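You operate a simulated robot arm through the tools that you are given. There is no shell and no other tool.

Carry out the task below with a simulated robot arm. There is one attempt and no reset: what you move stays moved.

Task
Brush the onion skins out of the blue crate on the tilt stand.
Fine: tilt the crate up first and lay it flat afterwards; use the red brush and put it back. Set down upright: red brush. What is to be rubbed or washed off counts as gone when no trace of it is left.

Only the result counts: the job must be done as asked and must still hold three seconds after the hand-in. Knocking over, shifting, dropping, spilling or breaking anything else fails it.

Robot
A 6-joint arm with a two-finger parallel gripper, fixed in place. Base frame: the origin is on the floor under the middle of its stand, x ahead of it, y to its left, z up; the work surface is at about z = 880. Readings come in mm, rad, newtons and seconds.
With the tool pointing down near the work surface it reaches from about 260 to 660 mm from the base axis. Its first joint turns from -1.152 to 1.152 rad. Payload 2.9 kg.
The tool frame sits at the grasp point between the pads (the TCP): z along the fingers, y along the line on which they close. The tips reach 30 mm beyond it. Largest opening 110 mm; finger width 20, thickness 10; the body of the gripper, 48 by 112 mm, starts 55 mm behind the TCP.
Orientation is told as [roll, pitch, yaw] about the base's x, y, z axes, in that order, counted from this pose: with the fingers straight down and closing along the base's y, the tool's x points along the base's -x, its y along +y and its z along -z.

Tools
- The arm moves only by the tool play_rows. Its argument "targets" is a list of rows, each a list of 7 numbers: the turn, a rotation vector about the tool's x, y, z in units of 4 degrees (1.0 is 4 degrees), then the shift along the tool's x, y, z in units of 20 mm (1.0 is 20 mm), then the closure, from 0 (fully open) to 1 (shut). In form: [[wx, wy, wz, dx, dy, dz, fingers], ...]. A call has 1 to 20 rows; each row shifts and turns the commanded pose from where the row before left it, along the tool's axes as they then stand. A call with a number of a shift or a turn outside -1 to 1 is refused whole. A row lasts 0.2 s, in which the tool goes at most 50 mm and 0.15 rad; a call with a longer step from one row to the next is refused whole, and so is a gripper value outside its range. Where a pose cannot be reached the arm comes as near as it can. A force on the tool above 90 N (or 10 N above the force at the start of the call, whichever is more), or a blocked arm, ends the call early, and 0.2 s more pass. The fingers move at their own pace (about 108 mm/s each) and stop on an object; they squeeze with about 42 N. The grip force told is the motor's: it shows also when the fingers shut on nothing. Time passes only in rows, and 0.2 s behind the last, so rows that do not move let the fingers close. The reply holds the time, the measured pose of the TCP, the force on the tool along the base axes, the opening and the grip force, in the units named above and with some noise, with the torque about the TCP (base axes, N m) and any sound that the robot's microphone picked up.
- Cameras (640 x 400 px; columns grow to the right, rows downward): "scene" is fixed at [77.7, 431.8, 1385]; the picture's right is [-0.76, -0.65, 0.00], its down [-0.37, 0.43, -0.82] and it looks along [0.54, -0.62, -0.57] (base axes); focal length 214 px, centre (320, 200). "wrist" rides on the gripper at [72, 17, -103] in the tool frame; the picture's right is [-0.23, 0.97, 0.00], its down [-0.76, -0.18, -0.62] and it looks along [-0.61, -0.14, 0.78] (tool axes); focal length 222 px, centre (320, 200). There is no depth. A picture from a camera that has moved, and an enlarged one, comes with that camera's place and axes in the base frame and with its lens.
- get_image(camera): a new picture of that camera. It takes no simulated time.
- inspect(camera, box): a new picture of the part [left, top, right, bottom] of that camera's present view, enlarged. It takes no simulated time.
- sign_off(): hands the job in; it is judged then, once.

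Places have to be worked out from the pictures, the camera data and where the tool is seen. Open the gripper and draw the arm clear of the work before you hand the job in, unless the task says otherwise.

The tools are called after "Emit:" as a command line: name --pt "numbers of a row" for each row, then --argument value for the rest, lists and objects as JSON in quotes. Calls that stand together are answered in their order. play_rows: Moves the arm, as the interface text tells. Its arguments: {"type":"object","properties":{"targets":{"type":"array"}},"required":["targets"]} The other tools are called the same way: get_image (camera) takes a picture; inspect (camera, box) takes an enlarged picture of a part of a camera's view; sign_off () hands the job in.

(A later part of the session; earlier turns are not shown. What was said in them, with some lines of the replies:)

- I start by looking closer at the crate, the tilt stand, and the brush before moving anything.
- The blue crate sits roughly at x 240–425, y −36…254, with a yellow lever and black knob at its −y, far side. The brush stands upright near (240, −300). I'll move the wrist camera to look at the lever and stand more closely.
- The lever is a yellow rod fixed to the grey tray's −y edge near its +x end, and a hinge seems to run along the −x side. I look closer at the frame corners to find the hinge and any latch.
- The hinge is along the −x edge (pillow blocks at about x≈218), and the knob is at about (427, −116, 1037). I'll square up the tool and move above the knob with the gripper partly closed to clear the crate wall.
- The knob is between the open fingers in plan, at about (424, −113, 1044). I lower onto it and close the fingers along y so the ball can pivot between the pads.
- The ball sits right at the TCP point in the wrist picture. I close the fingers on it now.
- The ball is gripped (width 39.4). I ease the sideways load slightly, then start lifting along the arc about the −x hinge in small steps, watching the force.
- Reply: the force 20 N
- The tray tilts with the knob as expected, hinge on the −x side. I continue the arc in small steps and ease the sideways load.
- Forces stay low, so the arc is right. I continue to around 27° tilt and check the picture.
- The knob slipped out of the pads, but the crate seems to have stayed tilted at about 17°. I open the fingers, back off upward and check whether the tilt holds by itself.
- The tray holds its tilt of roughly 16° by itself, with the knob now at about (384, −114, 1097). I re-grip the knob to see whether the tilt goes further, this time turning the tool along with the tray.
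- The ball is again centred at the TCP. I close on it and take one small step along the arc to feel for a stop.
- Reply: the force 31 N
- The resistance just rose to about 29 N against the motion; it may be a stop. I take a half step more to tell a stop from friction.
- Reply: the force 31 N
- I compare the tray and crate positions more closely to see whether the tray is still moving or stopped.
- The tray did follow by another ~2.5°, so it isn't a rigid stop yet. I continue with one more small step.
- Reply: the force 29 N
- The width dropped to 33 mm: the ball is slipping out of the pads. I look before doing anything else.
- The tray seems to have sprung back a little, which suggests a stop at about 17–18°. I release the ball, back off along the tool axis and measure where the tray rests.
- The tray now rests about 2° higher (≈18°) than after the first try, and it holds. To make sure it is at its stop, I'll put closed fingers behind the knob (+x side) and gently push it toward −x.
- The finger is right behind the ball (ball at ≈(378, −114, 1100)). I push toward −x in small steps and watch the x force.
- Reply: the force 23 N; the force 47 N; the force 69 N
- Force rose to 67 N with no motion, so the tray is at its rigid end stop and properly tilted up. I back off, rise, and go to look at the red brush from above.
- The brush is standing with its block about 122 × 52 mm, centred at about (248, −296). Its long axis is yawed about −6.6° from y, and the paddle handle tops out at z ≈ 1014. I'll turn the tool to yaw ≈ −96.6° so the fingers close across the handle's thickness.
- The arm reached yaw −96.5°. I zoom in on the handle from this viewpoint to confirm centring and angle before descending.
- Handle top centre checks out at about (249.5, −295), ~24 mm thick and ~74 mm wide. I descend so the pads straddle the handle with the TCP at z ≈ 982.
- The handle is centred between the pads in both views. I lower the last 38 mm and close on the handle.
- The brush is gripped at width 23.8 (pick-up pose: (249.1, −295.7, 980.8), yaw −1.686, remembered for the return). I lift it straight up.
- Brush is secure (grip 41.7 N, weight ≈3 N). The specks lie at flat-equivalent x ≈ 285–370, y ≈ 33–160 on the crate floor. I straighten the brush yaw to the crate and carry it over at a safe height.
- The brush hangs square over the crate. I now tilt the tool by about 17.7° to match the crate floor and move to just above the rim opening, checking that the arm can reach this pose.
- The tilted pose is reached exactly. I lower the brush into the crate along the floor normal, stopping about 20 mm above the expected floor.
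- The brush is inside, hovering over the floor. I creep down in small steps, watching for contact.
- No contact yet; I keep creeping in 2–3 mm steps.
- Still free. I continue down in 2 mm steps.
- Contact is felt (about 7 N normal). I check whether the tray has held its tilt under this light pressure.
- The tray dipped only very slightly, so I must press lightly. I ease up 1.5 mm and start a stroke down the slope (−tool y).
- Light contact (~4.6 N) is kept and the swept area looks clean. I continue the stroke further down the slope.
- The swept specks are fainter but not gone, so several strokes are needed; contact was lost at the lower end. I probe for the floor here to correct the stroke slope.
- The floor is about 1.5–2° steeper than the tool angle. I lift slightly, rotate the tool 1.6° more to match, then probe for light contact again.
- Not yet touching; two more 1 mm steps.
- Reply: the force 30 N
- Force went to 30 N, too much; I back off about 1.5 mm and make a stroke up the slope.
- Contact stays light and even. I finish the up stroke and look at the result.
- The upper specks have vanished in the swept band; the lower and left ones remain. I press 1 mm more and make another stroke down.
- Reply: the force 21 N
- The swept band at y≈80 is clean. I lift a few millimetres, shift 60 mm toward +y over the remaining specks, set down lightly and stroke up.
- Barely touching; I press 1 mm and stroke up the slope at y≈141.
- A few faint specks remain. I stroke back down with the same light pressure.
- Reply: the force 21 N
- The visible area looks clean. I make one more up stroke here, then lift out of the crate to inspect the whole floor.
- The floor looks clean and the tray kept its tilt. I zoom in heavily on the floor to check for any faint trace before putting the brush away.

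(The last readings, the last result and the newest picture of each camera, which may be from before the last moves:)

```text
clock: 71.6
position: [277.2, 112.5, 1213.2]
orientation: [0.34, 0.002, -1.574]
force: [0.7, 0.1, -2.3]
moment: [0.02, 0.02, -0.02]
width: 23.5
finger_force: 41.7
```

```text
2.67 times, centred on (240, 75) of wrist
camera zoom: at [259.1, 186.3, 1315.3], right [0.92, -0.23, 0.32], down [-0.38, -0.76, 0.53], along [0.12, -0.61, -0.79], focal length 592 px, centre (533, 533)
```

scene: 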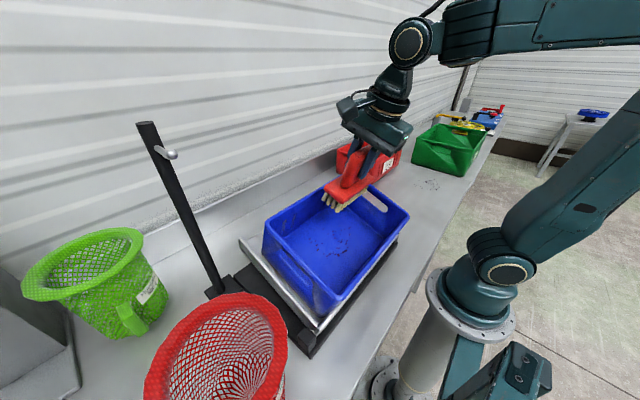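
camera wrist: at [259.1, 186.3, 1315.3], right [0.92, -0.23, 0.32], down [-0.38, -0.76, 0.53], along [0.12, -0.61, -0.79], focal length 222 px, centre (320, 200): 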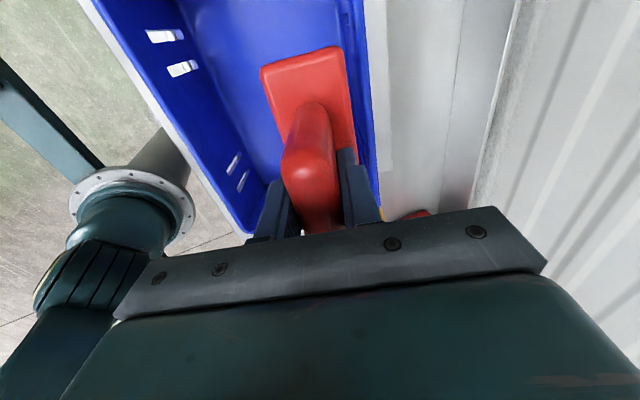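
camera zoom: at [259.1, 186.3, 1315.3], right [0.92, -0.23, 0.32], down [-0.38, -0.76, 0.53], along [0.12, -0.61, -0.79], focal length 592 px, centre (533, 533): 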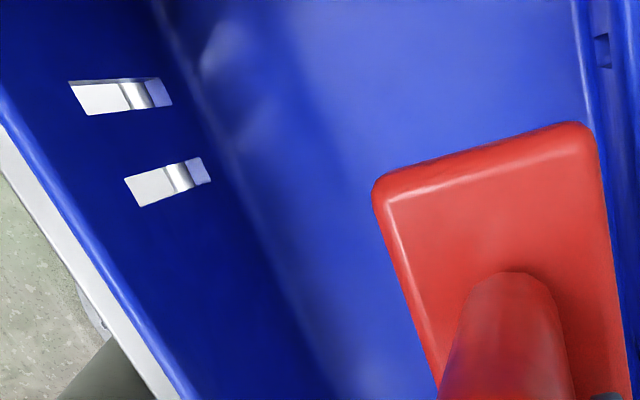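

No trace is visible. For certainty I do one more light pass over the whole speck region (down toward y≈73, then up) before putting the brush away.

Emit:
play_rows --pt "0 0 0 0 0 1 1" --pt "0 0 0 0 0 1 1" --pt "0 0 0 0 0 1 1" --pt "0 0 0 0 0 1 1" --pt "0 0 0 0 0 1 1" --pt "0 0 0 0 0 1 1" --pt "0 0 0 0 0 0.7 1" --pt "0 0 0 0 0 0.25 1"

Emit:
play_rows --pt "0 0 0 -0.25 -0.5 0.02 1" --pt "0 0 0 -0.25 -0.5 0.01 1" --pt "0 0 0 -0.25 -0.5 0 1" --pt "0 0 0 -0.25 -0.5 0 1"

Emit:
play_rows --pt "0 0 0 -0.25 -0.5 0 1" --pt "0 0 0 -0.25 -0.5 0 1" --pt "0 0 0 -0.25 -0.5 0 1" --pt "0 0 0 -0.25 -0.5 0 1"

```text
clock: 73.4
position: [324.8, 111.5, 1081.8]
orientation: [0.337, 0.002, -1.574]
force: [-3.8, -1.9, 4.7]
moment: [0.2, 0.16, 0.15]
width: 23.7
finger_force: 41.9
```

```text
clock: 74.4
position: [285.9, 91.9, 1067.9]
orientation: [0.34, 0.002, -1.572]
force: [-1.1, 3.1, 15.5]
moment: [-0.21, -0.03, -0.04]
width: 23.7
finger_force: 42.1
```

```text
clock: 75.4
position: [247.2, 72.0, 1055.5]
orientation: [0.34, 0.003, -1.572]
force: [-1.2, 3.0, 24.3]
moment: [-0.1, 0.02, -0.06]
width: 23.9
finger_force: 42.0
```

I now go up at y≈72, then down slanting to y≈136.

Emit:
play_rows --pt "0 0 0 0 0.5 -0.05 1" --pt "0 0 0 0 0.5 0 1" --pt "0 0 0 0 0.5 0 1" --pt "0 0 0 0 0.5 0.01 1" --pt "0 0 0 0 0.5 0.01 1" --pt "0 0 0 0 0.5 0.01 1" --pt "0 0 0 0 0.5 0.01 1" --pt "0 0 0 0 0.5 0 1" --pt "0 0 0 0 0.2 0 1"

Emit:
play_rows --pt "0 0 0 0.5 -0.1 0 1" --pt "0 0 0 0.5 -0.1 0 1" --pt "0 0 0 0.5 0 0 1" --pt "0 0 0 0.5 0 0 1" --pt "0 0 0 0.5 0 0 1" --pt "0 0 0 0.5 0 0 1" --pt "0 0 0 0.3 0 0 1"

Emit:
play_rows --pt "0 0 0 0 -0.5 0.01 1" --pt "0 0 0 0 -0.5 0.01 1" --pt "0 0 0 0 -0.5 0 1" --pt "0 0 0 0 -0.5 0 1" --pt "0 0 0 0 -0.5 0 1" --pt "0 0 0 0 -0.5 0 1" --pt "0 0 0 0 -0.5 -0.01 1" --pt "0 0 0 0 -0.4 -0.01 1"

```text
clock: 77.4
position: [327.7, 72.9, 1083.1]
orientation: [0.337, -0.001, -1.569]
force: [-5.4, -0.2, 5.2]
moment: [0.17, 0.41, 0.14]
width: 23.8
finger_force: 41.3
```

```text
clock: 79.0
position: [324.5, 138.7, 1082.8]
orientation: [0.338, 0.003, -1.573]
force: [-1.0, -2.4, 0.5]
moment: [-0.08, -0.04, -0.06]
width: 23.6
finger_force: 41.5
```

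```text
clock: 80.8
position: [250.8, 138.7, 1055.9]
orientation: [0.341, 0.002, -1.573]
force: [-1.0, -0.3, 24.7]
moment: [-0.4, -0.08, 0.01]
width: 24.0
finger_force: 41.4
```

All strokes done. I lift off slightly, move to the middle of the crate, then rise out along the floor normal and untilt the tool.

Emit:
play_rows --pt "0 0 0 0 0 -0.4 1" --pt "0 0 0 0 0.7 0 1" --pt "0 0 0 0 0.7 0 1" --pt "0 0 0 0 0.7 0 1" --pt "0 0 0 -0.5 0.7 0 1" --pt "0 0 0 0 0 -1 1" --pt "0 0 0 0 0 -1 1" --pt "0 0 0 0 0 -1 1" --pt "0 0 0 0 0 -1 1" --pt "0 0 0 0 0 -1 1" --pt "0 0 0 0 0 -1 1" --pt "0 0 0 0 0 -1 1" --pt "0 0 0 0 0 -0.5 1" --pt "0.966 0 0 0 0 0 1" --pt "0.966 0 0 0 0 0 1" --pt "0.966 0 0 0 0 0 1" --pt "0.966 0 0 0 0 0 1" --pt "0.966 0 0 0 0 0 1" --pt "0 0 0 0 0 0 1"

Emit:
get_image --camera "scene"

```text
clock: 84.8
position: [250.5, 127.1, 1224.4]
orientation: [0.001, 0.0, -1.573]
force: [0.2, 1.4, -2.6]
moment: [-0.01, -0.01, 0.01]
width: 23.6
finger_force: 41.8
```

```text
taken
```

scene: 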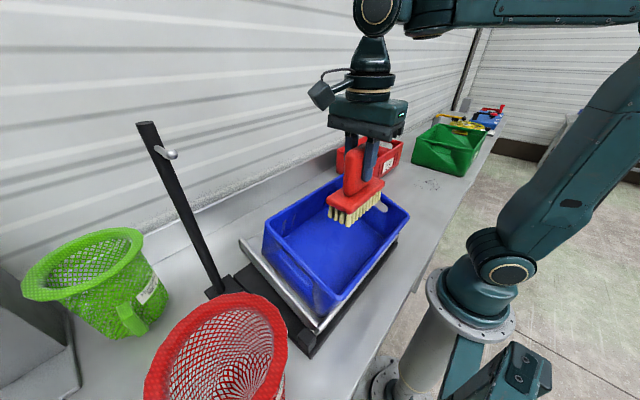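

The brush is upright above the crate, everything else unchanged. I raise a little and carry it back toward its pick-up spot along −y.

Emit:
play_rows --pt "0 0 0 0 0 -0.8 1" --pt "0 0 0 -1 0 0 1" --pt "0 0 0 -1 0 0 1" --pt "0 0 0 -1 0 0 1" --pt "0 0 0 -1 0 0 1" --pt "0 0 0 -1 0 0 1" --pt "0 0 0 -1 0 0 1" --pt "0 0 0 -1 0 0 1" --pt "0 0 0 -1 0 0 1" --pt "0 0 0 -1 0 0 1" --pt "0 0 0 -1 0 0 1" --pt "0 0 0 -1 0 0 1" --pt "0 0 0 -1 0 0 1" --pt "0 0 0 -1 0 0 1" --pt "0 0 0 -1 0 0 1" --pt "0 0 0 -1 0 0 1" --pt "0 0 0 -1 0 0 1" --pt "0 0 0 -1 0 0 1" --pt "0 0 0 -1 0 0 1" --pt "0 0 0 -1 0 0 1"

Emit:
play_rows --pt "0 0 0 -1 0 0 1" --pt "0 0 0 -1 0 0 1" --pt "0 0 0.8 -0.1 0 0 1" --pt "0 0 0.83 0 0 0 1" --pt "0 0 0 0 0 0 1"

Emit:
inspect --camera "scene" --box '[260, 180, 400, 310]'

Emit:
inspect --camera "scene" --box '[300, 195, 370, 250]'

Emit:
get_image --camera "wrist"

```text
clock: 89.0
position: [250.4, -253.2, 1237.9]
orientation: [0.0, 0.002, -1.57]
force: [-0.1, -0.5, -2.0]
moment: [0.03, 0.01, 0.0]
width: 23.8
finger_force: 41.9
```

```text
clock: 90.2
position: [251.0, -293.3, 1238.6]
orientation: [0.0, 0.003, -1.685]
force: [0.4, -0.6, -2.7]
moment: [0.03, -0.02, 0.03]
width: 23.5
finger_force: 41.7
```

```text
3.08 times, centred on (330, 245) of scene
camera zoom: at [77.7, 431.8, 1385.0], right [-0.76, -0.65, 0.0], down [-0.37, 0.43, -0.82], along [0.54, -0.62, -0.57], focal length 660 px, centre (289, 62)
```

zoom: 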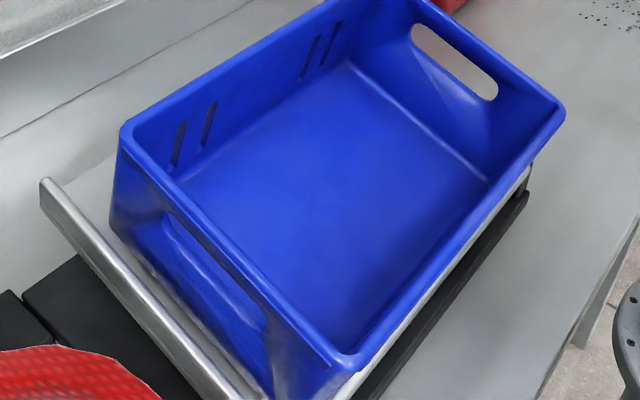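

```text
7.27 times, centred on (335, 222) of scene
camera zoom: at [77.7, 431.8, 1385.0], right [-0.76, -0.65, 0.0], down [-0.37, 0.43, -0.82], along [0.54, -0.62, -0.57], focal length 1560 px, centre (211, 36)
```

zoom: 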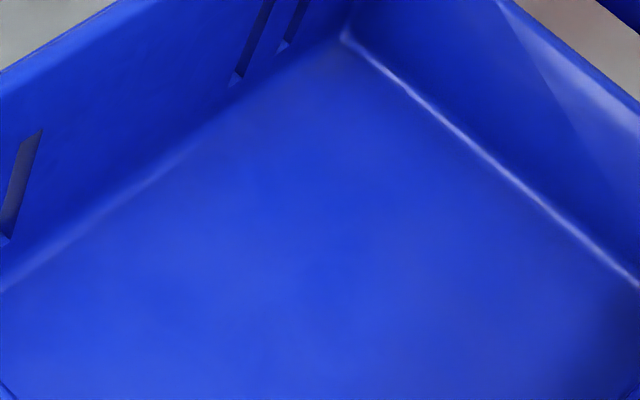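

```text
taken
camera wrist: at [275.7, -223.2, 1341.8], right [0.94, -0.34, 0.0], down [-0.27, -0.74, 0.62], along [-0.21, -0.59, -0.78], focal length 222 px, centre (320, 200)
```

wrist: 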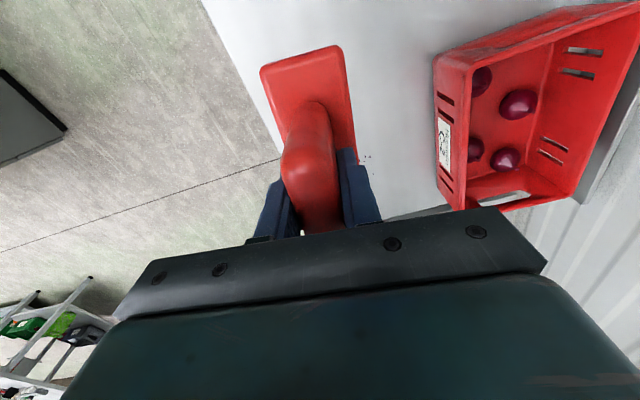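

The crate floor is fully clean. I align with the recorded pick-up spot and lower the brush to about 10 mm above the table.

Emit:
play_rows --pt "0 0 0 -0.13 -0.08 1 1" --pt "0 0 0 0 0 1 1" --pt "0 0 0 0 0 1 1" --pt "0 0 0 0 0 1 1" --pt "0 0 0 0 0 1 1" --pt "0 0 0 0 0 1 1" --pt "0 0 0 0 0 1 1" --pt "0 0 0 0 0 1 1" --pt "0 0 0 0 0 1 1" --pt "0 0 0 0 0 1 1" --pt "0 0 0 0 0 1 1" --pt "0 0 0 0 0 1 1" --pt "0 0 0 0 0 0.4 1" --pt "0 0 0 0 0 0 1"

Emit:
inspect --camera "scene" --box '[360, 140, 460, 230]'

```text
clock: 93.2
position: [250.3, -295.3, 992.0]
orientation: [0.001, 0.001, -1.687]
force: [-0.1, 0.1, -2.4]
moment: [-0.05, 0.01, -0.01]
width: 23.9
finger_force: 41.9
```

```text
4.44 times, centred on (410, 185) of scene
camera zoom: at [77.7, 431.8, 1385.0], right [-0.76, -0.65, 0.0], down [-0.37, 0.43, -0.82], along [0.54, -0.62, -0.57], focal length 953 px, centre (-80, 267)
```

zoom: 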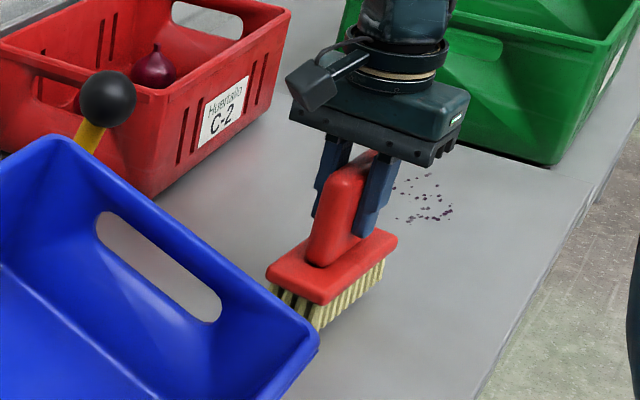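

The brush hovers upright just above its spot. I creep down until I feel the table.

Emit:
play_rows --pt "0 0 0 0 -0.04 0.2 1" --pt "0 0 0 0 0 0.15 1"

Emit:
play_rows --pt "0 0 0 0 0 0.1 1"

Emit:
play_rows --pt "0 0 0 0 0 0.06 1"

```text
clock: 93.8
position: [247.4, -297.8, 986.4]
orientation: [0.0, 0.0, -1.687]
force: [-0.4, -0.2, -3.1]
moment: [0.0, 0.02, 0.03]
width: 23.8
finger_force: 41.9
```

```text
clock: 94.2
position: [247.9, -296.1, 983.3]
orientation: [0.001, 0.003, -1.685]
force: [0.3, 0.4, -3.4]
moment: [-0.02, 0.02, -0.03]
width: 23.5
finger_force: 41.8
```

```text
clock: 94.6
position: [247.1, -296.9, 983.1]
orientation: [0.0, 0.003, -1.687]
force: [0.5, -0.4, -2.5]
moment: [0.02, -0.03, 0.01]
width: 23.9
finger_force: 42.0
```

Not touching yet; two or three more 1 mm steps.

Emit:
play_rows --pt "0 0 0 0.03 0.05 0.05 1"

Emit:
play_rows --pt "0 0 0 0 0 0.05 1"

```text
clock: 95.0
position: [248.0, -295.1, 980.3]
orientation: [-0.001, 0.001, -1.687]
force: [-0.4, -0.1, -0.5]
moment: [0.09, 0.12, 0.04]
width: 23.8
finger_force: 42.0
```

```text
clock: 95.4
position: [249.0, -294.7, 980.3]
orientation: [0.0, 0.001, -1.687]
force: [-1.1, 4.9, 20.5]
moment: [1.0, 0.5, -0.13]
width: 23.7
finger_force: 41.6
```

The brush is on the table. I ease the pressure, open the fingers and back straight up.

Emit:
play_rows --pt "0 0 0 0 0 -0.04 1" --pt "0 0 0 0 0 0 0.7" --pt "0 0 0 0 0 0 0.4" --pt "0 0 0 0 0 0 0.3" --pt "0 0 0 0 0 0 0.3"

Emit:
play_rows --pt "0 0 0 0 0 -0.5 0.3" --pt "0 0 0 0 0 -1 0.3" --pt "0 0 0 0 0 -1 0.3" --pt "0 0 0 0 0 -1 0.3" --pt "0 0 0 0 0 -1 0.3" --pt "0 0 0 0 0 -1 0.3" --pt "0 0 0 0 0 -1 0.3" --pt "0 0 0 0 0 -1 0.3" --pt "0 0 0 0 0 -1 0.3" --pt "0 0 0 0 0 -1 0.3" --pt "0 0 0 0 0 -1 0.3" --pt "0 0 0 0 0 -1 0.3"

Emit:
inspect --camera "scene" --box '[360, 140, 460, 230]'

Emit:
get_image --camera "wrist"

```text
clock: 96.6
position: [249.7, -294.4, 980.2]
orientation: [0.003, 0.003, -1.686]
force: [0.0, -0.3, -0.2]
moment: [0.03, 0.0, 0.03]
width: 76.9
finger_force: 0.0
```

```text
clock: 99.2
position: [248.2, -295.6, 1209.1]
orientation: [0.002, 0.001, -1.686]
force: [0.2, -0.1, 0.5]
moment: [-0.04, -0.02, 0.03]
width: 77.1
finger_force: 0.1
```

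```text
4.44 times, centred on (410, 185) of scene
camera zoom: at [77.7, 431.8, 1385.0], right [-0.76, -0.65, 0.0], down [-0.37, 0.43, -0.82], along [0.54, -0.62, -0.57], focal length 953 px, centre (-80, 267)
```

zoom: 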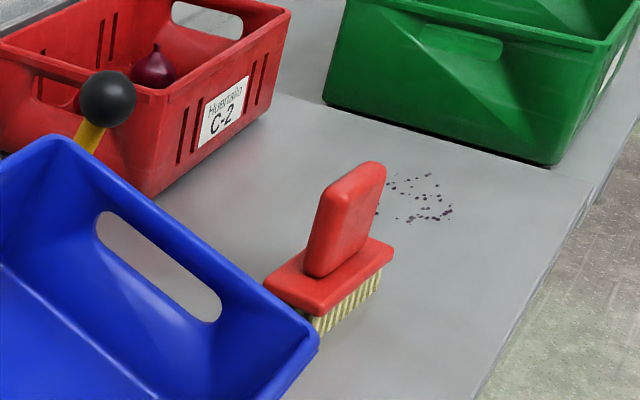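

```text
taken
camera wrist: at [274.0, -225.1, 1312.7], right [0.94, -0.34, 0.0], down [-0.27, -0.74, 0.62], along [-0.21, -0.59, -0.78], focal length 222 px, centre (320, 200)
```

wrist: 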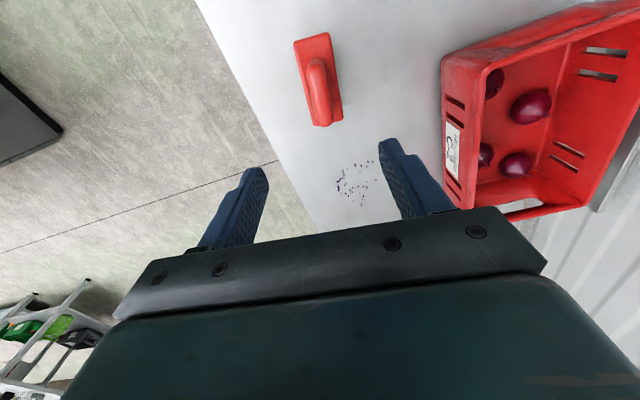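

The brush stands upright back in its place. Now I turn the tool back to yaw 0 and go to the knob to lay the crate flat again.

Emit:
play_rows --pt "0 0 -1 0 0 0 0.3" --pt "0 0 -1 0 0 0 0.3" --pt "0 0 -1 0 0 0 0.3" --pt "0 0 -1 0 0 0 0.3" --pt "0 0 -1 0 0 0 0.36" --pt "0 0 -1 0 0 0 0.36" --pt "0 0 -1 0 0 0 0.36" --pt "0 0 -1 0 0 0 0.36" --pt "0 0 -1 0 0 0 0.36" --pt "0 0 -1 0 0 0 0.36" --pt "0 0 -1 0 0 0 0.36" --pt "0 0 -1 0 0 0 0.36"

Emit:
play_rows --pt "0 0 -1 0 0 0 0.36" --pt "0 0 -1 0 0 0 0.36" --pt "0 0 -1 0 0 0 0.36" --pt "0 0 -1 0 0 0 0.36" --pt "0 0 -1 0 0 0 0.36" --pt "0 0 -1 0 0 0 0.36" --pt "0 0 -1 0 0 0 0.36" --pt "0 0 -1 0 0 0 0.36" --pt "0 0 -1 0 0 0 0.36" --pt "0 0 -1 0 0 0 0.36" --pt "0 0 -1 0 0 0 0.36" --pt "0 0 -1 0 0 0 0.36" --pt "0 0 -0.15 0 0 0 0.36"

Emit:
play_rows --pt "0 0 0 -0.51 0.908 0.15 0.36" --pt "0 0 0 -0.51 0.908 0.15 0.36" --pt "0 0 0 -0.51 0.908 0.15 0.36" --pt "0 0 0 -0.51 0.908 0.15 0.36" --pt "0 0 0 -0.51 0.908 0.15 0.36" --pt "0 0 0 -0.51 0.908 0.15 0.36" --pt "0 0 0 -0.51 0.908 0.15 0.36" --pt "0 0 0 -0.51 0.908 0.15 0.36" --pt "0 0 0 -0.51 0.908 0.15 0.36" --pt "0 0 0 -0.51 0.908 0.15 0.36" --pt "0 -0.92 0 0 0 0 0.36" --pt "0 -0.92 0 0 0 0 0.36" --pt "0 -0.92 0 0 0 0 0.36" --pt "0 -0.92 0 0 0 0 0.36" --pt "0 -0.92 0 0 0 0 0.36" --pt "0 0 0 0 0 0 0.36"

Emit:
get_image --camera "wrist"

Emit:
get_image --camera "scene"

```text
clock: 101.8
position: [248.0, -296.2, 1209.5]
orientation: [0.002, 0.001, -0.847]
force: [0.8, 0.3, -1.1]
moment: [-0.01, -0.01, 0.01]
width: 70.4
finger_force: 0.1
```

```text
clock: 104.6
position: [247.8, -295.9, 1210.7]
orientation: [0.001, 0.0, 0.004]
force: [-0.3, -0.2, -0.5]
moment: [0.0, -0.01, 0.01]
width: 70.4
finger_force: 0.1
```

```text
clock: 108.0
position: [351.5, -112.8, 1180.0]
orientation: [0.003, -0.322, 0.001]
force: [0.0, 0.1, 0.6]
moment: [0.0, 0.0, -0.02]
width: 70.2
finger_force: 0.0
```

```text
taken
camera wrist: at [250.0, -96.2, 1254.9], right [0.22, 0.97, 0.07], down [0.52, -0.18, 0.83], along [0.82, -0.14, -0.55], focal length 222 px, centre (320, 200)
```

wrist: 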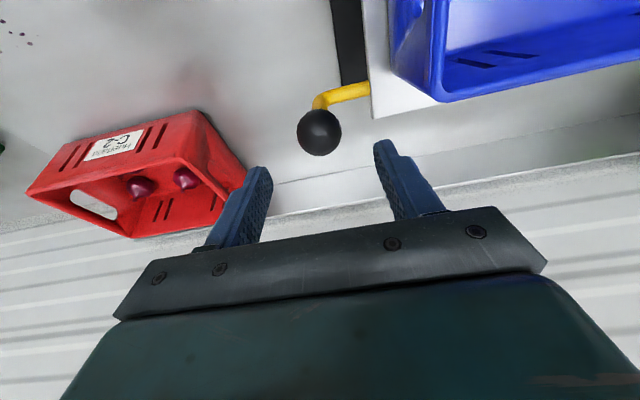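

```text
taken
```

scene: 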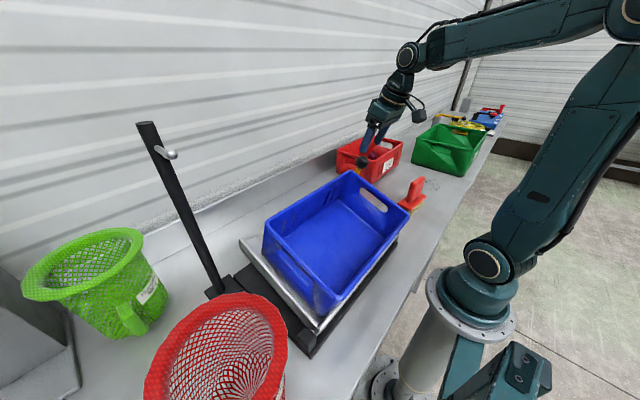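

The ball is straight ahead along the tool axis, about 82 mm away. I advance onto it.

Emit:
play_rows --pt "0 0 0 0 0 0.9 0.36" --pt "0 0 0 0 0 0.9 0.36" --pt "0 0 0 0 0 0.9 0.36" --pt "0 0 0 0 0 0.9 0.36" --pt "0 0 0 0 0 0.5 0.36" --pt "0 0 0 0 0 0 0.36"

Emit:
get_image --camera "wrist"

```text
clock: 109.4
position: [377.4, -113.8, 1103.6]
orientation: [0.001, -0.323, -0.001]
force: [0.3, 0.4, 0.6]
moment: [0.02, 0.01, 0.01]
width: 70.5
finger_force: 0.1
```

```text
taken
camera wrist: at [276.2, -95.8, 1177.8], right [0.21, 0.97, 0.07], down [0.53, -0.18, 0.83], along [0.82, -0.14, -0.55], focal length 222 px, centre (320, 200)
```

wrist: 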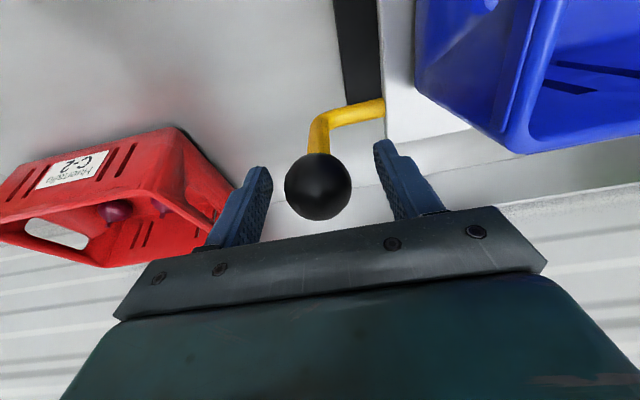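

The ball is centred. I close on it, then begin lowering along the arc with the tool turning with the tray.

Emit:
play_rows --pt "0 0 0 0 0 0 1" --pt "0 0 0 0 0 0 1" --pt "0 0 0 0 0 0 1" --pt "0 0 0 0 0 0 1"

Emit:
play_rows --pt "0 0.59 0 -0.255 0 0.436 1" --pt "0 0.59 0 -0.255 0 0.436 1"

Emit:
play_rows --pt "0 0.59 0 -0.255 0 0.436 1" --pt "0 0.59 0 -0.255 0 0.436 1"

```text
clock: 110.4
position: [377.4, -113.7, 1102.8]
orientation: [0.0, -0.322, -0.004]
force: [0.2, -13.7, -4.9]
moment: [-0.25, -0.5, -0.12]
width: 39.4
finger_force: 44.6
```

```text
clock: 111.0
position: [392.8, -115.1, 1088.3]
orientation: [0.001, -0.238, -0.004]
force: [1.5, -22.4, 0.6]
moment: [0.16, 0.66, 0.19]
width: 39.5
finger_force: 44.1
```

```text
clock: 111.6
position: [405.8, -114.5, 1073.2]
orientation: [-0.001, -0.157, -0.004]
force: [0.8, -30.9, -6.8]
moment: [0.04, -0.18, 0.37]
width: 39.5
finger_force: 45.2
```

Lowering smoothly, but a sideways load of −31 N builds; I shift 2 mm toward −y to relieve it and continue.

Emit:
play_rows --pt "0 0 0 0 -0.12 0 1" --pt "0 0.59 0 -0.255 -0.02 0.436 1"

Emit:
play_rows --pt "0 0.59 0 -0.255 0 0.436 1"

Emit:
inspect --camera "scene" --box '[220, 130, 440, 340]'

```text
clock: 112.2
position: [412.0, -114.7, 1066.0]
orientation: [0.004, -0.116, 0.003]
force: [-1.2, -5.9, -13.9]
moment: [0.05, -1.15, -0.22]
width: 39.6
finger_force: 45.4
```

```text
clock: 112.6
position: [416.3, -115.4, 1057.8]
orientation: [0.003, -0.071, 0.006]
force: [-5.0, 6.4, -12.6]
moment: [0.25, -0.63, -0.13]
width: 39.4
finger_force: 44.4
```

```text
1.90 times, centred on (330, 235) of scene
camera zoom: at [77.7, 432.0, 1384.9], right [-0.76, -0.65, 0.0], down [-0.37, 0.43, -0.82], along [0.54, -0.62, -0.57], focal length 408 px, centre (301, 133)
```

zoom: 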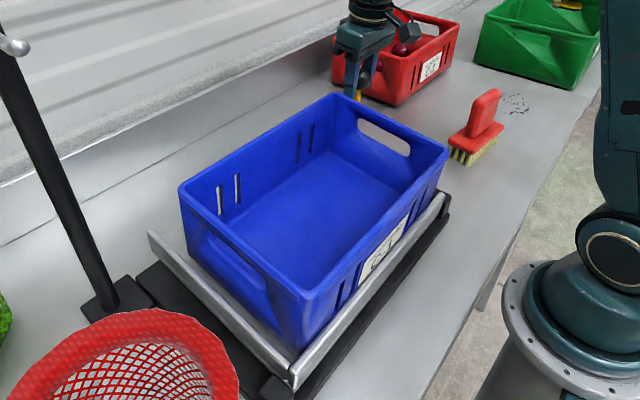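

About 4° remain; the tray's weight hangs on the hand. I continue gently down to flat.

Emit:
play_rows --pt "0 0.5 0 -0.215 0 0.37 1"

Emit:
play_rows --pt "0 0.3 0 -0.13 0 0.22 1"

```text
clock: 113.0
position: [421.3, -114.7, 1050.8]
orientation: [0.004, -0.036, 0.004]
force: [-9.1, 11.6, -13.4]
moment: [0.34, -0.39, 0.33]
width: 39.4
finger_force: 45.1
```

```text
clock: 113.4
position: [423.6, -115.1, 1046.8]
orientation: [0.003, -0.015, 0.003]
force: [-7.8, 14.4, -13.2]
moment: [0.14, -0.45, 0.44]
width: 39.4
finger_force: 44.6
```

Nearly flat (ball at z≈1047, flat was 1043). A couple more small steps with slight sideways relief.

Emit:
play_rows --pt "0 0.15 0 -0.06 0.06 0.12 1"

Emit:
play_rows --pt "0 0.06 0 -0.04 0 0.08 1"

Emit:
play_rows --pt "0 0 0 -0.02 0 0.06 1"

```text
clock: 113.8
position: [425.3, -114.4, 1045.9]
orientation: [0.001, -0.005, -0.002]
force: [-8.8, 9.3, -8.5]
moment: [0.14, 0.59, 0.46]
width: 39.7
finger_force: 45.0
```

```text
clock: 114.2
position: [427.3, -115.1, 1043.2]
orientation: [0.001, -0.005, 0.0]
force: [-9.9, 7.7, -5.7]
moment: [0.06, 1.29, -0.03]
width: 39.5
finger_force: 45.2
```

```text
clock: 114.6
position: [428.1, -114.9, 1043.6]
orientation: [-0.001, -0.006, 0.0]
force: [-6.6, 5.3, -3.9]
moment: [-0.01, 1.35, -0.04]
width: 39.4
finger_force: 44.7
```

The load on the hand is fading as the tray settles. I press down slightly to confirm it is seated.

Emit:
play_rows --pt "0 0 0 0.05 0 0.06 1"

Emit:
play_rows --pt "0 0 0 0.05 0 0.06 1"

Emit:
inspect --camera "scene" --box '[220, 220, 340, 340]'

Emit:
get_image --camera "wrist"

```text
clock: 115.0
position: [428.6, -115.1, 1041.8]
orientation: [0.0, -0.009, 0.001]
force: [2.3, 0.7, 1.1]
moment: [0.02, 1.32, -0.01]
width: 39.6
finger_force: 45.5
```

```text
clock: 115.4
position: [427.5, -114.9, 1040.5]
orientation: [-0.002, -0.015, 0.002]
force: [14.8, 1.2, 6.7]
moment: [-0.08, 0.99, -0.16]
width: 39.6
finger_force: 44.7
```

```text
3.33 times, centred on (280, 280) of scene
camera zoom: at [78.1, 431.9, 1384.9], right [-0.76, -0.65, 0.0], down [-0.37, 0.43, -0.82], along [0.54, -0.62, -0.57], focal length 715 px, centre (453, -67)
```

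zoom: 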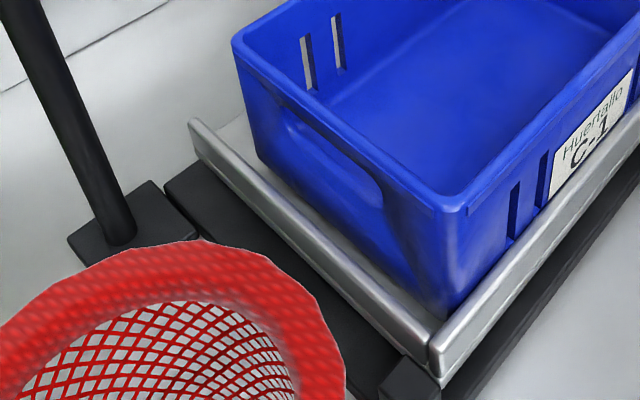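

```text
taken
camera wrist: at [354.9, -96.9, 1142.9], right [0.23, 0.97, 0.0], down [0.75, -0.18, 0.63], along [0.62, -0.14, -0.77], focal length 222 px, centre (320, 200)
```

wrist: 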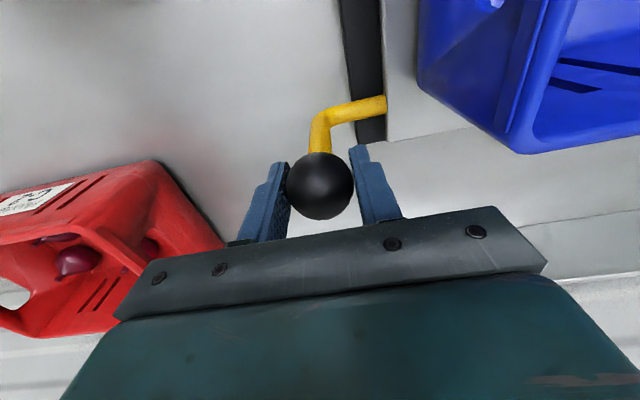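

I compare with the very first close-up of the stand using the same crop.

Emit:
inspect --camera "scene" --box '[200, 230, 360, 360]'

Emit:
inspect --camera "scene" --box '[320, 160, 420, 270]'

```text
3.08 times, centred on (280, 295) of scene
camera zoom: at [78.1, 431.9, 1384.9], right [-0.76, -0.65, 0.0], down [-0.37, 0.43, -0.82], along [0.54, -0.62, -0.57], focal length 660 px, centre (443, -92)
```

zoom: 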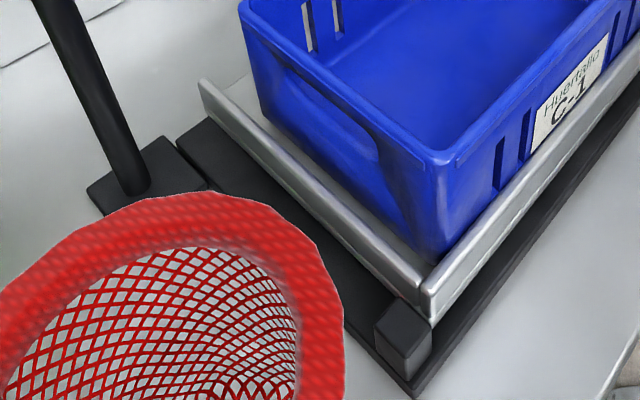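

```text
3.64 times, centred on (370, 215) of scene
camera zoom: at [78.1, 431.9, 1384.9], right [-0.76, -0.65, 0.0], down [-0.37, 0.43, -0.82], along [0.54, -0.62, -0.57], focal length 780 px, centre (138, 146)
```

zoom: 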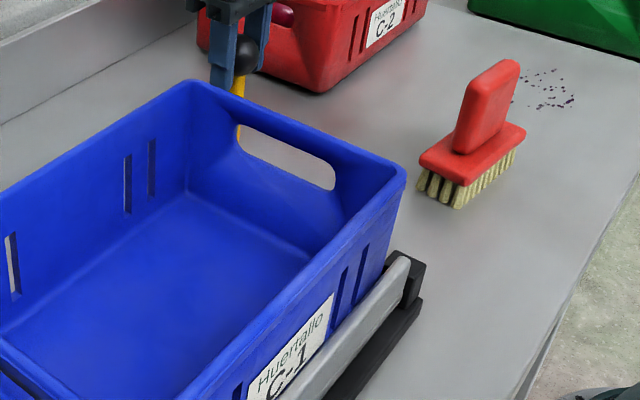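

The tray matches its original flat position (ball back at z≈1041, firm resistance). I release the knob, go straight up and check.

Emit:
play_rows --pt "0 0 0 -0.05 0 0 1" --pt "0 0 0 0 0 0 0.7" --pt "0 0 0 0 0 0 0.36" --pt "0 0 0 0 0 0 0.36" --pt "0 0 0 0 0 -0.5 0.36" --pt "0 0 0 0 0 -1 0.36" --pt "0 0 0 0 0 -1 0.36" --pt "0 0 0 0 0 -1 0.36" --pt "0 0 0 0 0 -1 0.36" --pt "0 0 0 0 0 -1 0.36"

Emit:
inspect --camera "scene" --box '[200, 230, 360, 360]'

Emit:
get_image --camera "wrist"

Emit:
get_image --camera "scene"

```text
clock: 117.6
position: [426.3, -116.6, 1149.5]
orientation: [0.002, -0.004, 0.001]
force: [-0.2, -0.3, -0.4]
moment: [0.01, -0.03, 0.01]
width: 70.5
finger_force: 0.0
```

```text
3.08 times, centred on (280, 295) of scene
camera zoom: at [77.7, 431.8, 1385.0], right [-0.76, -0.65, 0.0], down [-0.37, 0.43, -0.82], along [0.54, -0.62, -0.57], focal length 660 px, centre (443, -92)
```

zoom: 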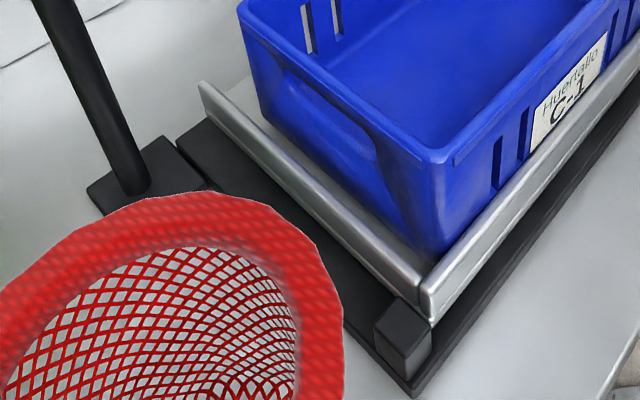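

```text
taken
camera wrist: at [354.6, -97.7, 1252.9], right [0.23, 0.97, 0.0], down [0.76, -0.18, 0.63], along [0.61, -0.14, -0.78], focal length 222 px, centre (320, 200)
```

wrist: 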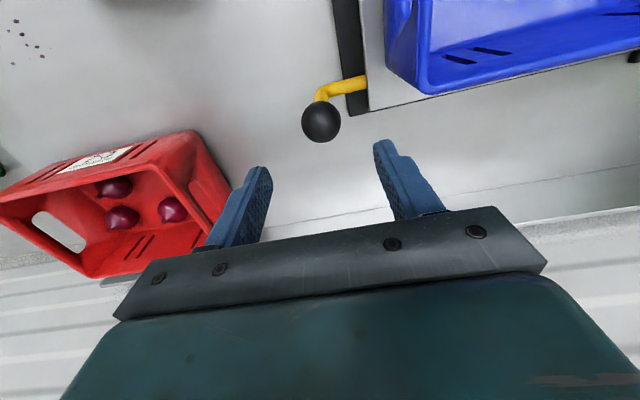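

```text
taken
```

scene: 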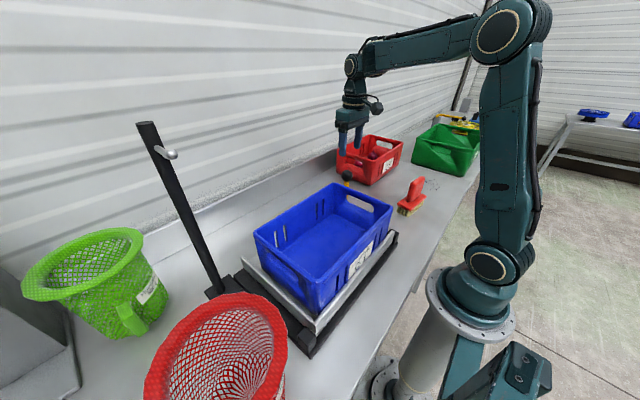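

The tray is flat, the brush upright, the crate clean. To make sure the tray is fully seated I press lightly on top of the knob with closed fingertips.

Emit:
play_rows --pt "0 0 0 0 0.12 0 1" --pt "0 0 0 0 0 0 1" --pt "0 0 0 0 0 0.8 1" --pt "0 0 0 0 0 0.8 1" --pt "0 0 0 0 0 0.8 1" --pt "0 0 0 0 0 0 1"

Emit:
play_rows --pt "0 0 0 0 0 0.2 1"

Emit:
play_rows --pt "0 0 0 0 0 0.15 1"

```text
clock: 119.0
position: [428.4, -112.9, 1101.9]
orientation: [0.002, -0.005, 0.0]
force: [0.6, -0.5, 0.1]
moment: [-0.05, 0.0, 0.03]
width: 0.0
finger_force: 37.2
```

```text
clock: 119.4
position: [427.1, -113.8, 1097.6]
orientation: [0.003, -0.006, 0.0]
force: [-0.2, 0.2, 0.2]
moment: [0.01, 0.0, 0.03]
width: 0.0
finger_force: 37.5
```

```text
clock: 119.8
position: [426.9, -113.2, 1094.5]
orientation: [0.002, -0.005, 0.002]
force: [0.4, 0.1, -0.1]
moment: [-0.02, 0.0, -0.01]
width: 0.0
finger_force: 37.8
```

Not touching yet; I continue down in 2 mm steps until I feel the knob.

Emit:
play_rows --pt "0 0 0 0 0 0.1 1"

Emit:
play_rows --pt "0 0 0 0 0 0.08 1"

Emit:
play_rows --pt "0 0 0 0 0 0.06 1"

```text
clock: 120.2
position: [427.1, -113.2, 1092.3]
orientation: [0.001, -0.004, -0.001]
force: [-0.2, 0.2, -0.6]
moment: [-0.03, -0.03, 0.02]
width: 0.0
finger_force: 38.3
```

```text
clock: 120.6
position: [427.3, -112.7, 1091.4]
orientation: [0.003, -0.006, 0.001]
force: [0.4, 0.0, 0.0]
moment: [-0.01, -0.01, 0.01]
width: 0.0
finger_force: 37.2
```

```text
clock: 121.0
position: [426.9, -112.1, 1090.3]
orientation: [0.003, -0.005, -0.001]
force: [-1.1, -0.4, 0.1]
moment: [-0.01, -0.01, -0.02]
width: 0.0
finger_force: 37.8
```

Emit:
play_rows --pt "0 0 0 0 0 0.06 1"

Emit:
play_rows --pt "0 0 0 0 0 0.06 1"

Emit:
play_rows --pt "0 0 0 0 0 0.06 1"

```text
clock: 121.4
position: [428.2, -112.4, 1089.1]
orientation: [0.002, -0.006, 0.001]
force: [0.3, 0.0, 0.1]
moment: [0.04, 0.03, 0.01]
width: 0.0
finger_force: 36.9
```

```text
clock: 121.8
position: [427.6, -113.2, 1086.5]
orientation: [0.002, -0.007, 0.001]
force: [0.3, -0.6, 0.0]
moment: [-0.01, -0.01, 0.03]
width: 0.0
finger_force: 37.7
```

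```text
clock: 122.2
position: [426.5, -113.4, 1086.5]
orientation: [0.001, -0.004, 0.0]
force: [-0.1, 0.1, 0.2]
moment: [0.02, -0.02, -0.03]
width: 0.0
finger_force: 37.8
```

No contact yet at TCP z≈1086; I look to see how far the knob is.

Emit:
get_image --camera "wrist"

Emit:
inspect --camera "scene" --box '[310, 110, 400, 200]'

```text
taken
camera wrist: at [353.8, -94.5, 1188.4], right [0.23, 0.97, 0.0], down [0.76, -0.18, 0.63], along [0.61, -0.14, -0.78], focal length 222 px, centre (320, 200)
```

wrist: 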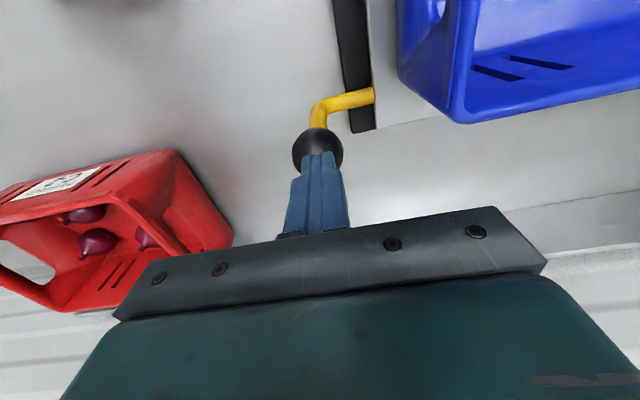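

```text
4.44 times, centred on (355, 155) of scene
camera zoom: at [77.7, 431.8, 1385.0], right [-0.76, -0.65, 0.0], down [-0.37, 0.43, -0.82], along [0.54, -0.62, -0.57], focal length 953 px, centre (164, 400)
```

zoom: 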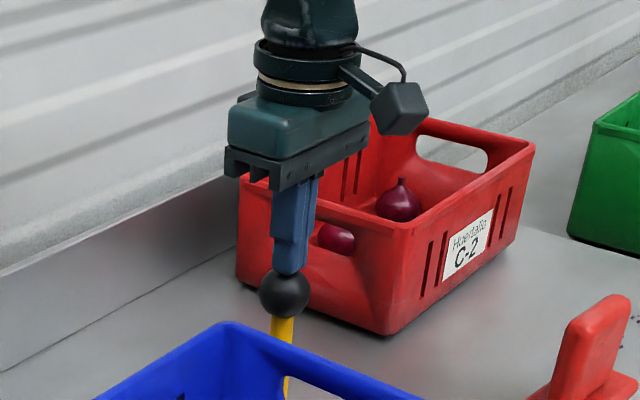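

The fingertips are right at the ball's top. I continue in 1–2 mm steps.

Emit:
play_rows --pt "0 0 0 0 0 0.08 1"

Emit:
play_rows --pt "0 0 0 0 0 0.06 1"

Emit:
play_rows --pt "0 0 0 0 0 0.06 1"

```text
clock: 122.6
position: [426.3, -112.1, 1085.0]
orientation: [0.001, -0.008, 0.0]
force: [-2.0, 3.5, 8.3]
moment: [0.05, 0.05, 0.03]
width: 0.0
finger_force: 37.4
```

```text
clock: 123.0
position: [428.0, -112.8, 1085.0]
orientation: [-0.001, -0.01, 0.002]
force: [-4.4, 3.7, 20.9]
moment: [0.04, 0.05, 0.09]
width: 0.0
finger_force: 37.1
```

```text
clock: 123.4
position: [426.5, -112.5, 1085.3]
orientation: [-0.001, -0.011, 0.0]
force: [-9.2, 3.8, 40.3]
moment: [0.04, 0.12, 0.23]
width: 0.1
finger_force: 38.1
```

The force climbs to 40 N with no motion: the tray is firmly seated flat. I back straight up, open the gripper and draw the arm clear.

Emit:
play_rows --pt "0 0 0 0 0 -0.5 1" --pt "0 0 0 0 0 -1 1" --pt "0 0 0 0 0 -1 1" --pt "0 0 0 0 0 -1 0.5" --pt "0 0 0 0 0 -1 0" --pt "0 0 0 0 0 -1 0" --pt "0 0 0 0 0 -1 0" --pt "0 0 0 0 0 -1 0" --pt "0 0 0 0 0 -1 0" --pt "0 0 0 0.5 0.5 -1 0" --pt "0 0 0 0.5 0.5 -1 0" --pt "0 0 0 0.5 0.5 -1 0" --pt "0 0 0 0 0 0 0" --pt "0 0 0 0 0 0 0" --pt "0 0 0 0 0 0 0"

Emit:
get_image --camera "scene"

Emit:
get_image --camera "wrist"

Emit:
inspect --camera "scene" --box '[240, 160, 440, 320]'

Emit:
inspect --camera "scene" --box '[290, 190, 380, 260]'

```text
clock: 126.6
position: [395.4, -83.5, 1312.3]
orientation: [0.0, -0.006, 0.0]
force: [1.1, -0.4, 0.6]
moment: [0.0, 0.02, 0.03]
width: 110.0
finger_force: 0.0
```

```text
taken
```

scene: 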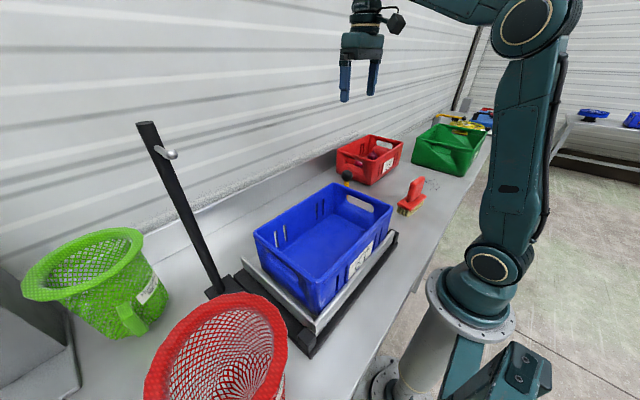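

```text
taken
camera wrist: at [322.8, -65.1, 1415.2], right [0.23, 0.97, 0.0], down [0.76, -0.18, 0.63], along [0.61, -0.14, -0.78], focal length 222 px, centre (320, 200)
```

wrist: 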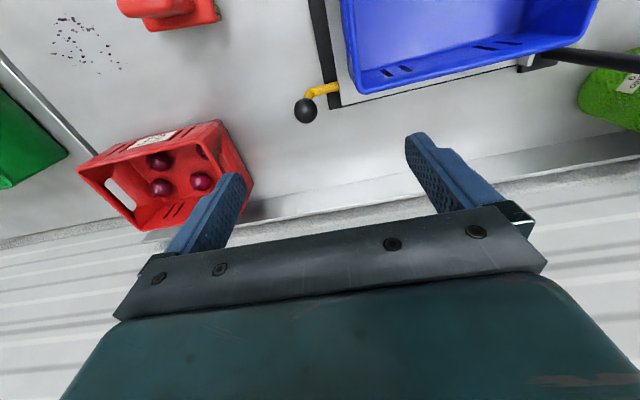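

```text
2.50 times, centred on (340, 240) of scene
camera zoom: at [77.7, 431.8, 1385.0], right [-0.76, -0.65, 0.0], down [-0.37, 0.43, -0.82], along [0.54, -0.62, -0.57], focal length 536 px, centre (270, 100)
```

zoom: 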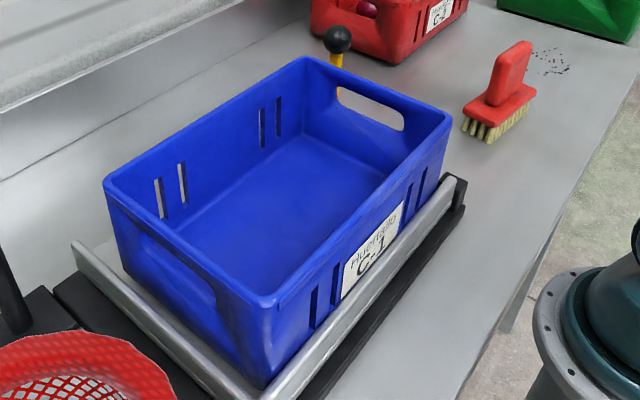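

```text
5.71 times, centred on (335, 225) of scene
camera zoom: at [77.7, 431.8, 1385.0], right [-0.76, -0.65, 0.0], down [-0.37, 0.43, -0.82], along [0.54, -0.62, -0.57], focal length 1226 px, centre (234, 57)
```

zoom: 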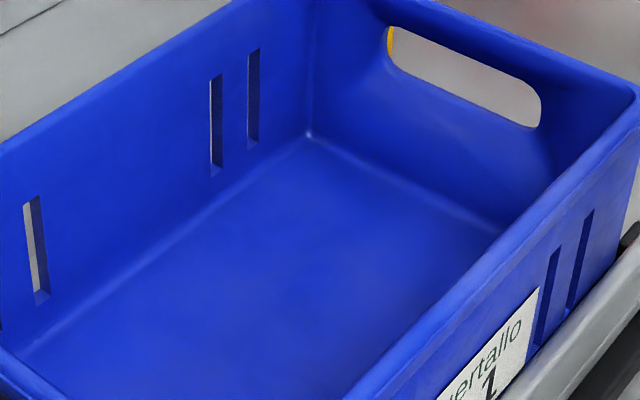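

The crate is back flat with no specks visible on its floor, the brush stands upright in its place, nothing else looks moved, and the open gripper is well clear. I hand the job in.

Emit:
sign_off

```text
The job is handed in.
```

The onion skins are brushed out of the blue crate, and close-up pictures of its floor show no trace left. I've handed the job in but have no verdict back yet.

- **Tilt:** I lifted the tray by its knob to its end stop, about 18°, and it held there while I brushed. Early on the knob slipped out of the gripper twice; the tray stayed up both times.
- **Crate position:** While tilted, the crate appears to have slid about 10–15 mm down the tray against its lip. It is probably still that far from where it started on the tray.
- **Brush:** The red brush is back standing upright on its original spot.
- **Lay flat:** The tray is down again. Pressing on the knob with about 40 N moved nothing, so it is fully seated.

Nothing else looks moved in the final pictures. The specks on the table near the green crate are untouched, since the task was only the blue crate. The gripper is open and the arm is clear of the work.
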